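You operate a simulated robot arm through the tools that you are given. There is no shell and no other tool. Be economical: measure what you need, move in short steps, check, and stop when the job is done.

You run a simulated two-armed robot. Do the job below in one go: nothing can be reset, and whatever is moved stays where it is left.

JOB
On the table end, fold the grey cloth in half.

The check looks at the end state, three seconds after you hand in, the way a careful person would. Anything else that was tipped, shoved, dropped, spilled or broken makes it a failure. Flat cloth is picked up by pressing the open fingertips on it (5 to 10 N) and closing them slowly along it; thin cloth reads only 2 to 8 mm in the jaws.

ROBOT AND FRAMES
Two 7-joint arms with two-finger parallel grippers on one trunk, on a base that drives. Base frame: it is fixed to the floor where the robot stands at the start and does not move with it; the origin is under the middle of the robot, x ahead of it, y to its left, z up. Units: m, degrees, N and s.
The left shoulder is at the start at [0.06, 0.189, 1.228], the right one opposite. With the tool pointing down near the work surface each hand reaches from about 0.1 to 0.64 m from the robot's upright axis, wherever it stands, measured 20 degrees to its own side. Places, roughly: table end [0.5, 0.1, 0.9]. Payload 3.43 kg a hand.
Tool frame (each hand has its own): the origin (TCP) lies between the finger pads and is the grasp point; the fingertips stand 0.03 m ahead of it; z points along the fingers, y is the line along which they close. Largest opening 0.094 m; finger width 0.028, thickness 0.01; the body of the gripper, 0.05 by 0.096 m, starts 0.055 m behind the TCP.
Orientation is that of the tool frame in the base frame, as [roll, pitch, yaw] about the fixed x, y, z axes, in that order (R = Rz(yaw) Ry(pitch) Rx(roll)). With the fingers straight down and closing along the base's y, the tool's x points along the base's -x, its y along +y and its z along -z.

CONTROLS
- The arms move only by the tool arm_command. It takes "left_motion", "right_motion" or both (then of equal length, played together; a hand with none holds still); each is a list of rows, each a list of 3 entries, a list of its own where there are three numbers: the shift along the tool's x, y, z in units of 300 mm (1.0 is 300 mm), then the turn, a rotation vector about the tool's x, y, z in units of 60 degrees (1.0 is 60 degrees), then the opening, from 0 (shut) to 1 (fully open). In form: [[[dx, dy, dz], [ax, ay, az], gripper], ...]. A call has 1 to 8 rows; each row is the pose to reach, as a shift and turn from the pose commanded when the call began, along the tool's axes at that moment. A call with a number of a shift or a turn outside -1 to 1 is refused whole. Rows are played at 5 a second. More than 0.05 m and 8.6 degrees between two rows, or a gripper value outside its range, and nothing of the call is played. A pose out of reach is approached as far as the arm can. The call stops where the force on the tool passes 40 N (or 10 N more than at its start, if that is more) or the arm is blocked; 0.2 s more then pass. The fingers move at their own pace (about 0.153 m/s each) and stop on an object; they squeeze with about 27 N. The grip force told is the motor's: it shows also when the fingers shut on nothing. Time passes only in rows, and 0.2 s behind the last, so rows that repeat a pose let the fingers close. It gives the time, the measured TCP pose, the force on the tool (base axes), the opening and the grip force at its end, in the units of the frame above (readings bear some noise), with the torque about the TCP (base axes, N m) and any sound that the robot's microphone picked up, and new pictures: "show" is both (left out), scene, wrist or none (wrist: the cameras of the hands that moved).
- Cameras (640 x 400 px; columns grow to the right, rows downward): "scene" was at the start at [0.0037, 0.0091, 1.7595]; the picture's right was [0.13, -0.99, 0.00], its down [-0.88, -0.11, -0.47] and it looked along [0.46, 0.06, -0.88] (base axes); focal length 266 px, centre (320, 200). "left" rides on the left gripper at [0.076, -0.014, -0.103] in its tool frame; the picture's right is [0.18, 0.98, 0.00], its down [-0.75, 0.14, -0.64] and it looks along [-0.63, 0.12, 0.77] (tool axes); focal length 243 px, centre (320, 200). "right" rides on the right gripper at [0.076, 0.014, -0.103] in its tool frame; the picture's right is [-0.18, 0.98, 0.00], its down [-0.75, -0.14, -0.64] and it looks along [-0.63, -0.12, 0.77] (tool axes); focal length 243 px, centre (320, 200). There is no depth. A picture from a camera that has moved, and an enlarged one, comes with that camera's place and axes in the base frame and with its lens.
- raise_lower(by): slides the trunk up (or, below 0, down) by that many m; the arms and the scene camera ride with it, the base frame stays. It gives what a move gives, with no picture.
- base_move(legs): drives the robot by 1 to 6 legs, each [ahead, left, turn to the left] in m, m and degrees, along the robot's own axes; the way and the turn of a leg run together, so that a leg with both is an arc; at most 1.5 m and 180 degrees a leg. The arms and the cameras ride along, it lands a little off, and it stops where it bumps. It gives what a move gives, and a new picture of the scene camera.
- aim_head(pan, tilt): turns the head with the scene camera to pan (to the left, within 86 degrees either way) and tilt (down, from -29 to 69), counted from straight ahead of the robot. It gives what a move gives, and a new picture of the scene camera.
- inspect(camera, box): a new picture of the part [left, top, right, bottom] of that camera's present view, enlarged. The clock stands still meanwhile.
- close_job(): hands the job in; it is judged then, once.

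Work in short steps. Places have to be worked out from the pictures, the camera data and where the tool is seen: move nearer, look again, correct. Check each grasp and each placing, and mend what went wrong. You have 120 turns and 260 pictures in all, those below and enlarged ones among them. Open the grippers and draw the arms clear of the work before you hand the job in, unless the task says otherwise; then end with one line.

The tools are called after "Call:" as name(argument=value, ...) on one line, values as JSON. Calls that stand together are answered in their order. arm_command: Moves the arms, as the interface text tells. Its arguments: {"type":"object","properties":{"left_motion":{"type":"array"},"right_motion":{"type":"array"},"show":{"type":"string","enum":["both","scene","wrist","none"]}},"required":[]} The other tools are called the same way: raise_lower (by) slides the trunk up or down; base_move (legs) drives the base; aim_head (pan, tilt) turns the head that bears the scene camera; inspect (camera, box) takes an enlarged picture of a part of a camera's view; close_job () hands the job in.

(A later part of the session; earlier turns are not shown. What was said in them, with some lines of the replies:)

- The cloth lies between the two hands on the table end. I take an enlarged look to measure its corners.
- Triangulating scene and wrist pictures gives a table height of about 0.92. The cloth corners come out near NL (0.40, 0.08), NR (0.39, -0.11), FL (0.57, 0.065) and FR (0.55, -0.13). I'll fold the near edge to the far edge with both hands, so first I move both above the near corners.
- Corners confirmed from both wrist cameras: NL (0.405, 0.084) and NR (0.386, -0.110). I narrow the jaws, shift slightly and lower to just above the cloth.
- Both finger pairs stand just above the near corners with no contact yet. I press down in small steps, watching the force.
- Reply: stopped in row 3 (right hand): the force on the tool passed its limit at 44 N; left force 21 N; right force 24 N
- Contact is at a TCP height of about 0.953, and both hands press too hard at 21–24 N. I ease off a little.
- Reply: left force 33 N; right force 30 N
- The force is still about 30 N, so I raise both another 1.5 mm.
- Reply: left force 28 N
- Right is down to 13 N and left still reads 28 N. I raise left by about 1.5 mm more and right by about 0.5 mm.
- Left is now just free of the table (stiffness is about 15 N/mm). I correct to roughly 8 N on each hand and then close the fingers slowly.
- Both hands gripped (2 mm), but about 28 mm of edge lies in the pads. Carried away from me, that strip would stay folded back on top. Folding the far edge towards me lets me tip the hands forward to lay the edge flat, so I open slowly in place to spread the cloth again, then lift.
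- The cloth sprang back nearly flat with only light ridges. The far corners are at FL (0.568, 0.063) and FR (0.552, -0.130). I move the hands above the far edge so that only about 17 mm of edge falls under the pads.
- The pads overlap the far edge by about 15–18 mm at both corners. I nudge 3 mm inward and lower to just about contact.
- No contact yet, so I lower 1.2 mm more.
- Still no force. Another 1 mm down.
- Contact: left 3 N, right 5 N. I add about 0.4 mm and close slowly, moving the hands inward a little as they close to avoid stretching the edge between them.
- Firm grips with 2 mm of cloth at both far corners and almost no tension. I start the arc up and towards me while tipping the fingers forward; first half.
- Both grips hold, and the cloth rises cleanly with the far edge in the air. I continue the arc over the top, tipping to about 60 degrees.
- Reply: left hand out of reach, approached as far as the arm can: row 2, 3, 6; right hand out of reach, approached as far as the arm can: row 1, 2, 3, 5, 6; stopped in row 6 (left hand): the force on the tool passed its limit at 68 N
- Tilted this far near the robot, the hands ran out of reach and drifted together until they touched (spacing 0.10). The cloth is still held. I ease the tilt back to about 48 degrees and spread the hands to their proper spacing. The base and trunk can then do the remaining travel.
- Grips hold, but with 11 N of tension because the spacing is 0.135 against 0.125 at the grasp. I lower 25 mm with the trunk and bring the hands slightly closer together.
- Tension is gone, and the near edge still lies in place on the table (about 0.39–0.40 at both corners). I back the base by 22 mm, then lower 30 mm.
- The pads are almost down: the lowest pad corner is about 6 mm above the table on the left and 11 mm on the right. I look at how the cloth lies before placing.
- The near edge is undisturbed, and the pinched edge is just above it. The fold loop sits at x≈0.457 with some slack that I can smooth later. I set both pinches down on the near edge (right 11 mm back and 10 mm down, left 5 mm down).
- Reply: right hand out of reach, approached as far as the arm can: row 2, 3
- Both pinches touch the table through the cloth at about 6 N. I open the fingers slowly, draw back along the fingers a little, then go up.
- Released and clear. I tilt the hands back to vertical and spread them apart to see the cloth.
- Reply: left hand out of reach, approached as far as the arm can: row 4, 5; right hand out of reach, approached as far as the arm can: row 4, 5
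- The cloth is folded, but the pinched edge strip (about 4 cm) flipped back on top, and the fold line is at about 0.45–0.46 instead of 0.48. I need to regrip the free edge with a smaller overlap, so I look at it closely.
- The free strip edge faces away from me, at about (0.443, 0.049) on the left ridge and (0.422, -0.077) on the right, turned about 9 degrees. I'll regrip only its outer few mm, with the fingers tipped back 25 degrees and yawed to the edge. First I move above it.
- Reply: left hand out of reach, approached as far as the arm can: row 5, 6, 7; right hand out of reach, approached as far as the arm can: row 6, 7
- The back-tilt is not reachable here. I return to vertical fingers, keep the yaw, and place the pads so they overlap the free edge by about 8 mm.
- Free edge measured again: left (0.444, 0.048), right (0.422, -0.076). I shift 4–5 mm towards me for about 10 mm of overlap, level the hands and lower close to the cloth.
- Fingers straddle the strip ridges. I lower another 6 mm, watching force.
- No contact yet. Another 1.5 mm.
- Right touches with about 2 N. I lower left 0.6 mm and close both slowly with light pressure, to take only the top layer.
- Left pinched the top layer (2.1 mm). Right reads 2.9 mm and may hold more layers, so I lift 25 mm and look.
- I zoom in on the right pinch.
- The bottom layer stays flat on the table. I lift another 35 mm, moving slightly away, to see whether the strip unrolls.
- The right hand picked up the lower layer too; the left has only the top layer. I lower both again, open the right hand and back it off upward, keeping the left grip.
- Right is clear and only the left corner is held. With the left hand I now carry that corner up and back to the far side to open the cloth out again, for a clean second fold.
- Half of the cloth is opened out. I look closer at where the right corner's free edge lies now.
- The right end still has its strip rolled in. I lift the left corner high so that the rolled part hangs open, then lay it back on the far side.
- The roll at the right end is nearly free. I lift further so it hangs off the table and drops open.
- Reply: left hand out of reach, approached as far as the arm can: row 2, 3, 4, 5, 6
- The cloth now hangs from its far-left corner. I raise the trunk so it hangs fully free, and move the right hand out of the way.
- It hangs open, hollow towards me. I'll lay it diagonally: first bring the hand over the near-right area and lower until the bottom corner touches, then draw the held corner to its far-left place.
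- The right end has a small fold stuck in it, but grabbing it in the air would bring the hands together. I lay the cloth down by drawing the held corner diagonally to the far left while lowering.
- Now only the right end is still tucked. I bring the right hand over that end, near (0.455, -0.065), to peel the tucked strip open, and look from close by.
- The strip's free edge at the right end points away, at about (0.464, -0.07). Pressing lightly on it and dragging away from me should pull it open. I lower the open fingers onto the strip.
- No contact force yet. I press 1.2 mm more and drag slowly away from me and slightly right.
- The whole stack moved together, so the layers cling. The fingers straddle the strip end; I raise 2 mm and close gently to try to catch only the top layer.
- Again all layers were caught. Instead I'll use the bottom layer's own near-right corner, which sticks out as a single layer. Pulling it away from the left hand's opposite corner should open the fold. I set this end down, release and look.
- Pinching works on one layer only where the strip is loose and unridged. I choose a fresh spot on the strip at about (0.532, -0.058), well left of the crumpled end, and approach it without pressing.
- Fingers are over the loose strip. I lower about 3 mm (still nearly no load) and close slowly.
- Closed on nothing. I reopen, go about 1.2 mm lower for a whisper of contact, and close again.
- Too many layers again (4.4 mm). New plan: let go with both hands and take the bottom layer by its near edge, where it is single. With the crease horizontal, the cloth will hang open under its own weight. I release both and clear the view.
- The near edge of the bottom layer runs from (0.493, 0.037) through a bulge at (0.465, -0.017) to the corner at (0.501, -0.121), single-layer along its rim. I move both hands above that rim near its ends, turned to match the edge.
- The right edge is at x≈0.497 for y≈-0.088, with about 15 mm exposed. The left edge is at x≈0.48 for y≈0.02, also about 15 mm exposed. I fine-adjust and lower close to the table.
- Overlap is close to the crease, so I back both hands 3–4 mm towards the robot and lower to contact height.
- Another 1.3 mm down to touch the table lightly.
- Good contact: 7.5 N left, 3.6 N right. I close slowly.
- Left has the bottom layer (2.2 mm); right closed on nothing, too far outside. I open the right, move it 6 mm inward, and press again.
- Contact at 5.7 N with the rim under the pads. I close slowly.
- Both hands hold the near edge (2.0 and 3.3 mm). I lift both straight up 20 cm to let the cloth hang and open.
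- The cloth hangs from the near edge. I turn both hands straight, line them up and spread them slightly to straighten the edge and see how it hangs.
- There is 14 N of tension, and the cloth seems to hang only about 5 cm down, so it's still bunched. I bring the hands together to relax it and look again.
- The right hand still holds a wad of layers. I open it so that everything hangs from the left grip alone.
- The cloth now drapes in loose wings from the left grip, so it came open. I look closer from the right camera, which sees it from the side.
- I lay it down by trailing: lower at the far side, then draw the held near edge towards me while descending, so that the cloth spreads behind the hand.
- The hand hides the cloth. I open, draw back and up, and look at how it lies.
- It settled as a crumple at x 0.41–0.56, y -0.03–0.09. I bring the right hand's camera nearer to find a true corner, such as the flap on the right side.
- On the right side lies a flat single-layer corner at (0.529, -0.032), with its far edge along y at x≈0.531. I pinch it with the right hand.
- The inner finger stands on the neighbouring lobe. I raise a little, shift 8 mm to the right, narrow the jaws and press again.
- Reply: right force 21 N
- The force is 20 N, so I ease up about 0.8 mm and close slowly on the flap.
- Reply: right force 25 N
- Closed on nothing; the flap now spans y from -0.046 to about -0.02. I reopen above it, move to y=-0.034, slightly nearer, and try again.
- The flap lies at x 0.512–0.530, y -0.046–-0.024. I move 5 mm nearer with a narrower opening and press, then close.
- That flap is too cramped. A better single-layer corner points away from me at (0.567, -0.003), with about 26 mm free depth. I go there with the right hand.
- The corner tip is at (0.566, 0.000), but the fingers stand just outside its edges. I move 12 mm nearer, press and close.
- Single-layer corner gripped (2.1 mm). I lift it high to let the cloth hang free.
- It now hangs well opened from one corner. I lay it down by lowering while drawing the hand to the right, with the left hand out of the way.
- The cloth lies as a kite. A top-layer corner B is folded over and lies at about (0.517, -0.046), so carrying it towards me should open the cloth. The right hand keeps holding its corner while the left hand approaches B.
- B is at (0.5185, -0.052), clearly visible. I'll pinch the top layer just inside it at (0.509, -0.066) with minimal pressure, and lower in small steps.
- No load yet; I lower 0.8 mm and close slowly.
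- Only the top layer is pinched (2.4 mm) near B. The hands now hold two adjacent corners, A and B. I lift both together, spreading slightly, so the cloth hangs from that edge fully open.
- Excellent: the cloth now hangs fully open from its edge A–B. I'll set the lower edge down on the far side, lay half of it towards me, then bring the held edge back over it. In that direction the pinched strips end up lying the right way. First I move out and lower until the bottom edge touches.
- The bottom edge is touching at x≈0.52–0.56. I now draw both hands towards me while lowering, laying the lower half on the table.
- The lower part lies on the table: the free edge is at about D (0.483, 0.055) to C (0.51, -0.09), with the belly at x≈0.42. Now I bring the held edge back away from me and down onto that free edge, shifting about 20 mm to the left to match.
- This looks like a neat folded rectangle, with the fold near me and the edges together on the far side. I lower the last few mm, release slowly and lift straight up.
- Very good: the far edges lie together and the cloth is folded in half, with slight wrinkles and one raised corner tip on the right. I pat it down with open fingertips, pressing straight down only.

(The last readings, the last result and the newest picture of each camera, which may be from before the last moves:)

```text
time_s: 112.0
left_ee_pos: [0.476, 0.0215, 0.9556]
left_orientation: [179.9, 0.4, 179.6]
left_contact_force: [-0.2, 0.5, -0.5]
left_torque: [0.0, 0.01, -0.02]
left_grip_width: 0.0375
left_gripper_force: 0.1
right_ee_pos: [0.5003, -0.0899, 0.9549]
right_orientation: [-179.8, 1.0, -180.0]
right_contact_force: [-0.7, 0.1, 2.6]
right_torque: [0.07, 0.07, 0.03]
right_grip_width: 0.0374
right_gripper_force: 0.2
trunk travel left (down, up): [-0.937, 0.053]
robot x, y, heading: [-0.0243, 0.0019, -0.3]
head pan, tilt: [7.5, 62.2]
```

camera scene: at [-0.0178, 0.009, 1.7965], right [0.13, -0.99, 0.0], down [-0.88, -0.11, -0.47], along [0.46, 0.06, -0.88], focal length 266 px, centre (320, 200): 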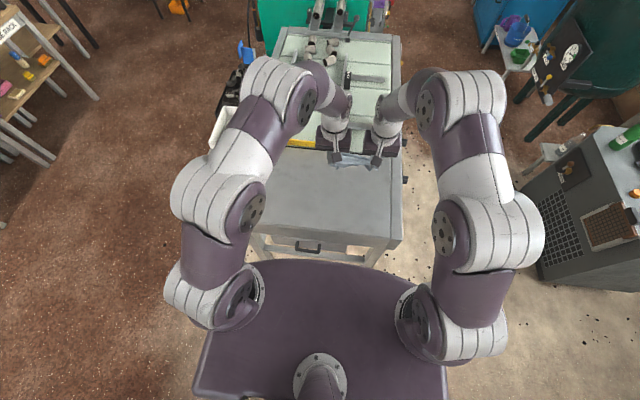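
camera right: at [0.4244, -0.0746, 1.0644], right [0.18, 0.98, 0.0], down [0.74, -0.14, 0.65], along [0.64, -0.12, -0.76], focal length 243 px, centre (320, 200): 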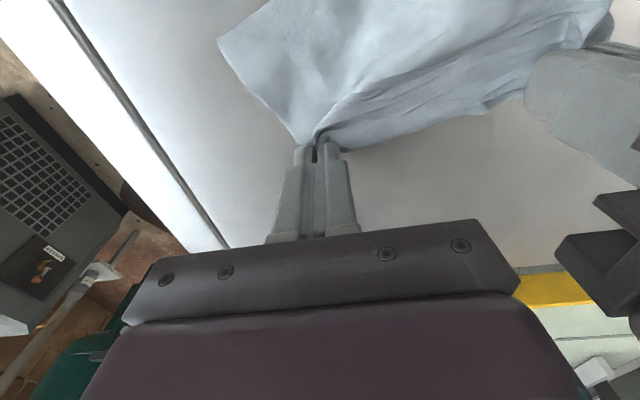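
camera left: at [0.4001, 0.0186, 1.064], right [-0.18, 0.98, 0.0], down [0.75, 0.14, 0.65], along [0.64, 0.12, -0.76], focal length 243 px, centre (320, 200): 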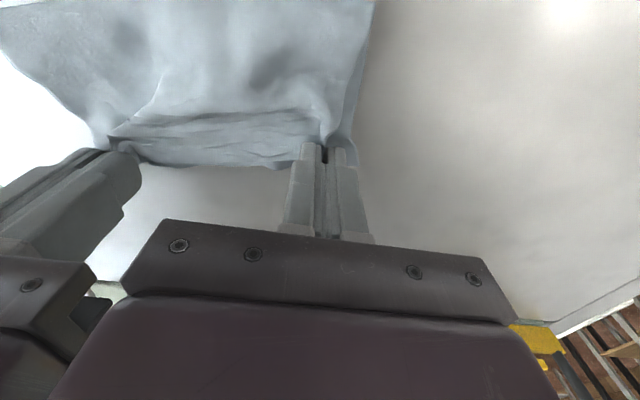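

Light contact. I press about 0.8 mm more on each, lift, and pat once more 30 mm nearer to me.

Call:
arm_command(left_motion=[[[0, 0, 0.005], [0, 0, 0], 0.4], [[0, 0, 0.005], [0, 0, 0], 0.4], [[0, 0, -0.05], [0, 0, 0], 0.4], [[0.1, 0, -0.05], [0, 0, 0], 0.4], [[0.1, 0, -0.01], [0, 0, 0], 0.4], [[0.1, 0, 0.004], [0, 0, 0], 0.4], [[0.1, 0, -0.06], [0, 0, 0], 0.4], [[0.1, 0, -0.2], [0, 0, 0], 0.4]], right_motion=[[[0, 0, 0.001], [0, 0, 0], 0.4], [[0, 0, 0.001], [0, 0, 0], 0.4], [[0, 0, -0.05], [0, 0, 0], 0.4], [[0.1, 0, -0.05], [0, 0, 0], 0.4], [[0.1, 0, -0.01], [0, 0, 0], 0.4], [[0.1, 0, 0.001], [0, 0, 0], 0.4], [[0.1, 0, -0.06], [0, 0, 0], 0.4], [[0.1, 0, -0.2], [0, 0, 0], 0.4]], show="none")

Call:
arm_command(left_motion=[[[0, 0.1, -0.1], [0, 0, 0], 0.5], [[0, 0.22, -0.2], [0, 0, 0], 0.7], [[0, 0.34, -0.25], [0, 0, 0], 0.9], [[0, 0.46, -0.25], [0, 0, 0], 1.0]], right_motion=[[[0, -0.1, -0.1], [0, 0, 0], 0.5], [[0, -0.22, -0.2], [0, 0, 0], 0.7], [[0, -0.34, -0.25], [0, 0, 0], 0.9], [[0, -0.44, -0.25], [0, 0, 0], 1.0]], show="scene")

Call:
inspect(camera="scene", box=[300, 155, 400, 230])

Call:
inspect(camera="right", box=[300, 0, 640, 200])

```text
time_s: 113.8
left_ee_pos: [0.4456, 0.0234, 1.018]
left_orientation: [179.9, 0.4, 179.7]
left_contact_force: [0.1, 0.1, 0.4]
left_torque: [-0.02, -0.06, 0.0]
left_grip_width: 0.0376
left_gripper_force: 0.0
right_ee_pos: [0.4687, -0.0899, 1.0147]
right_orientation: [-179.8, 0.8, -179.8]
right_contact_force: [-0.4, 0.2, 0.3]
right_torque: [0.02, -0.03, 0.01]
right_grip_width: 0.0375
right_gripper_force: 0.0
trunk travel left (down, up): [-0.937, 0.053]
robot x, y, heading: [-0.0212, -0.0029, -0.0]
head pan, tilt: [7.5, 62.2]
```

```text
time_s: 114.8
left_ee_pos: [0.4478, 0.1618, 1.091]
left_orientation: [179.9, 0.3, 179.7]
left_contact_force: [-0.5, 0.5, -0.2]
left_torque: [0.0, -0.01, 0.0]
left_grip_width: 0.0939
left_gripper_force: 0.0
right_ee_pos: [0.4693, -0.2208, 1.0902]
right_orientation: [-179.8, 0.8, -179.9]
right_contact_force: [-0.4, -0.1, -0.1]
right_torque: [0.0, -0.01, 0.01]
right_grip_width: 0.0937
right_gripper_force: 0.1
trunk travel left (down, up): [-0.937, 0.053]
robot x, y, heading: [-0.0224, 0.0026, -0.1]
head pan, tilt: [7.5, 62.2]
camera scene: at [-0.0177, 0.0095, 1.7965], right [0.13, -0.99, 0.0], down [-0.88, -0.12, -0.47], along [0.46, 0.06, -0.88], focal length 266 px, centre (320, 200)
```

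scene: 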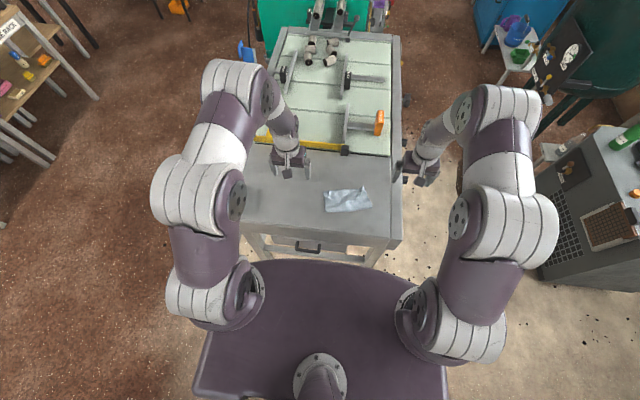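

```text
5.33 times, centred on (350, 192) of scene
camera zoom: at [-0.0177, 0.0095, 1.7965], right [0.13, -0.99, 0.0], down [-0.88, -0.12, -0.47], along [0.46, 0.06, -0.88], focal length 1418 px, centre (160, 240)
```

zoom: 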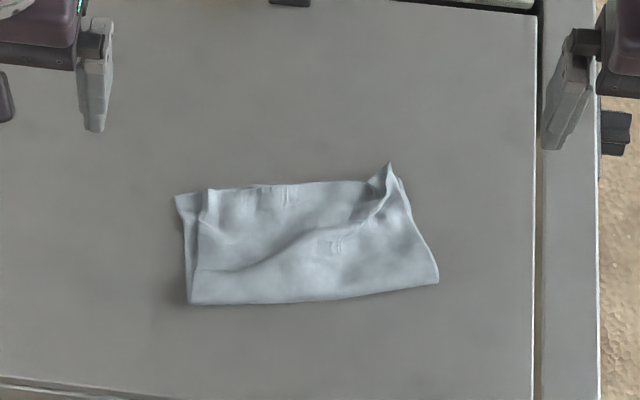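

```text
1.88 times, centred on (470, 100) of right
camera zoom: at [0.3927, -0.2048, 1.192], right [0.18, 0.98, 0.0], down [0.74, -0.14, 0.65], along [0.64, -0.12, -0.76], focal length 457 px, centre (38, 388)
```

zoom: 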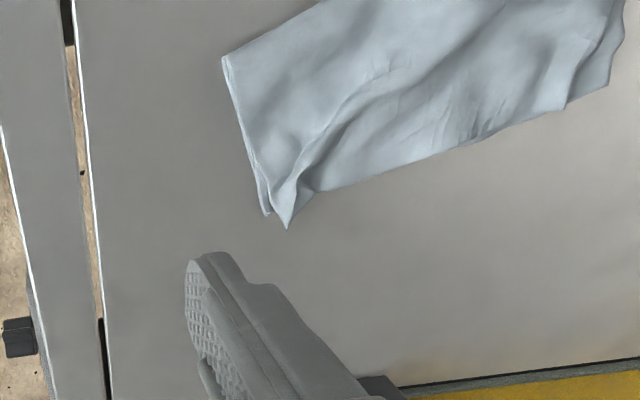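

The near fold is straight and the free edges lie together on the far side. Both corner pairs match to about 1 cm, apart from mild wrinkles. Nothing else on the table was touched, and the arms are clear with the grippers open, so I hand in.

Call:
close_job()

```text
The job is handed in.
```

The grey cloth is folded in half on the table end, with its edges matching to about 1 cm and some light wrinkles left; nothing else was moved, and both arms are clear with grippers open.
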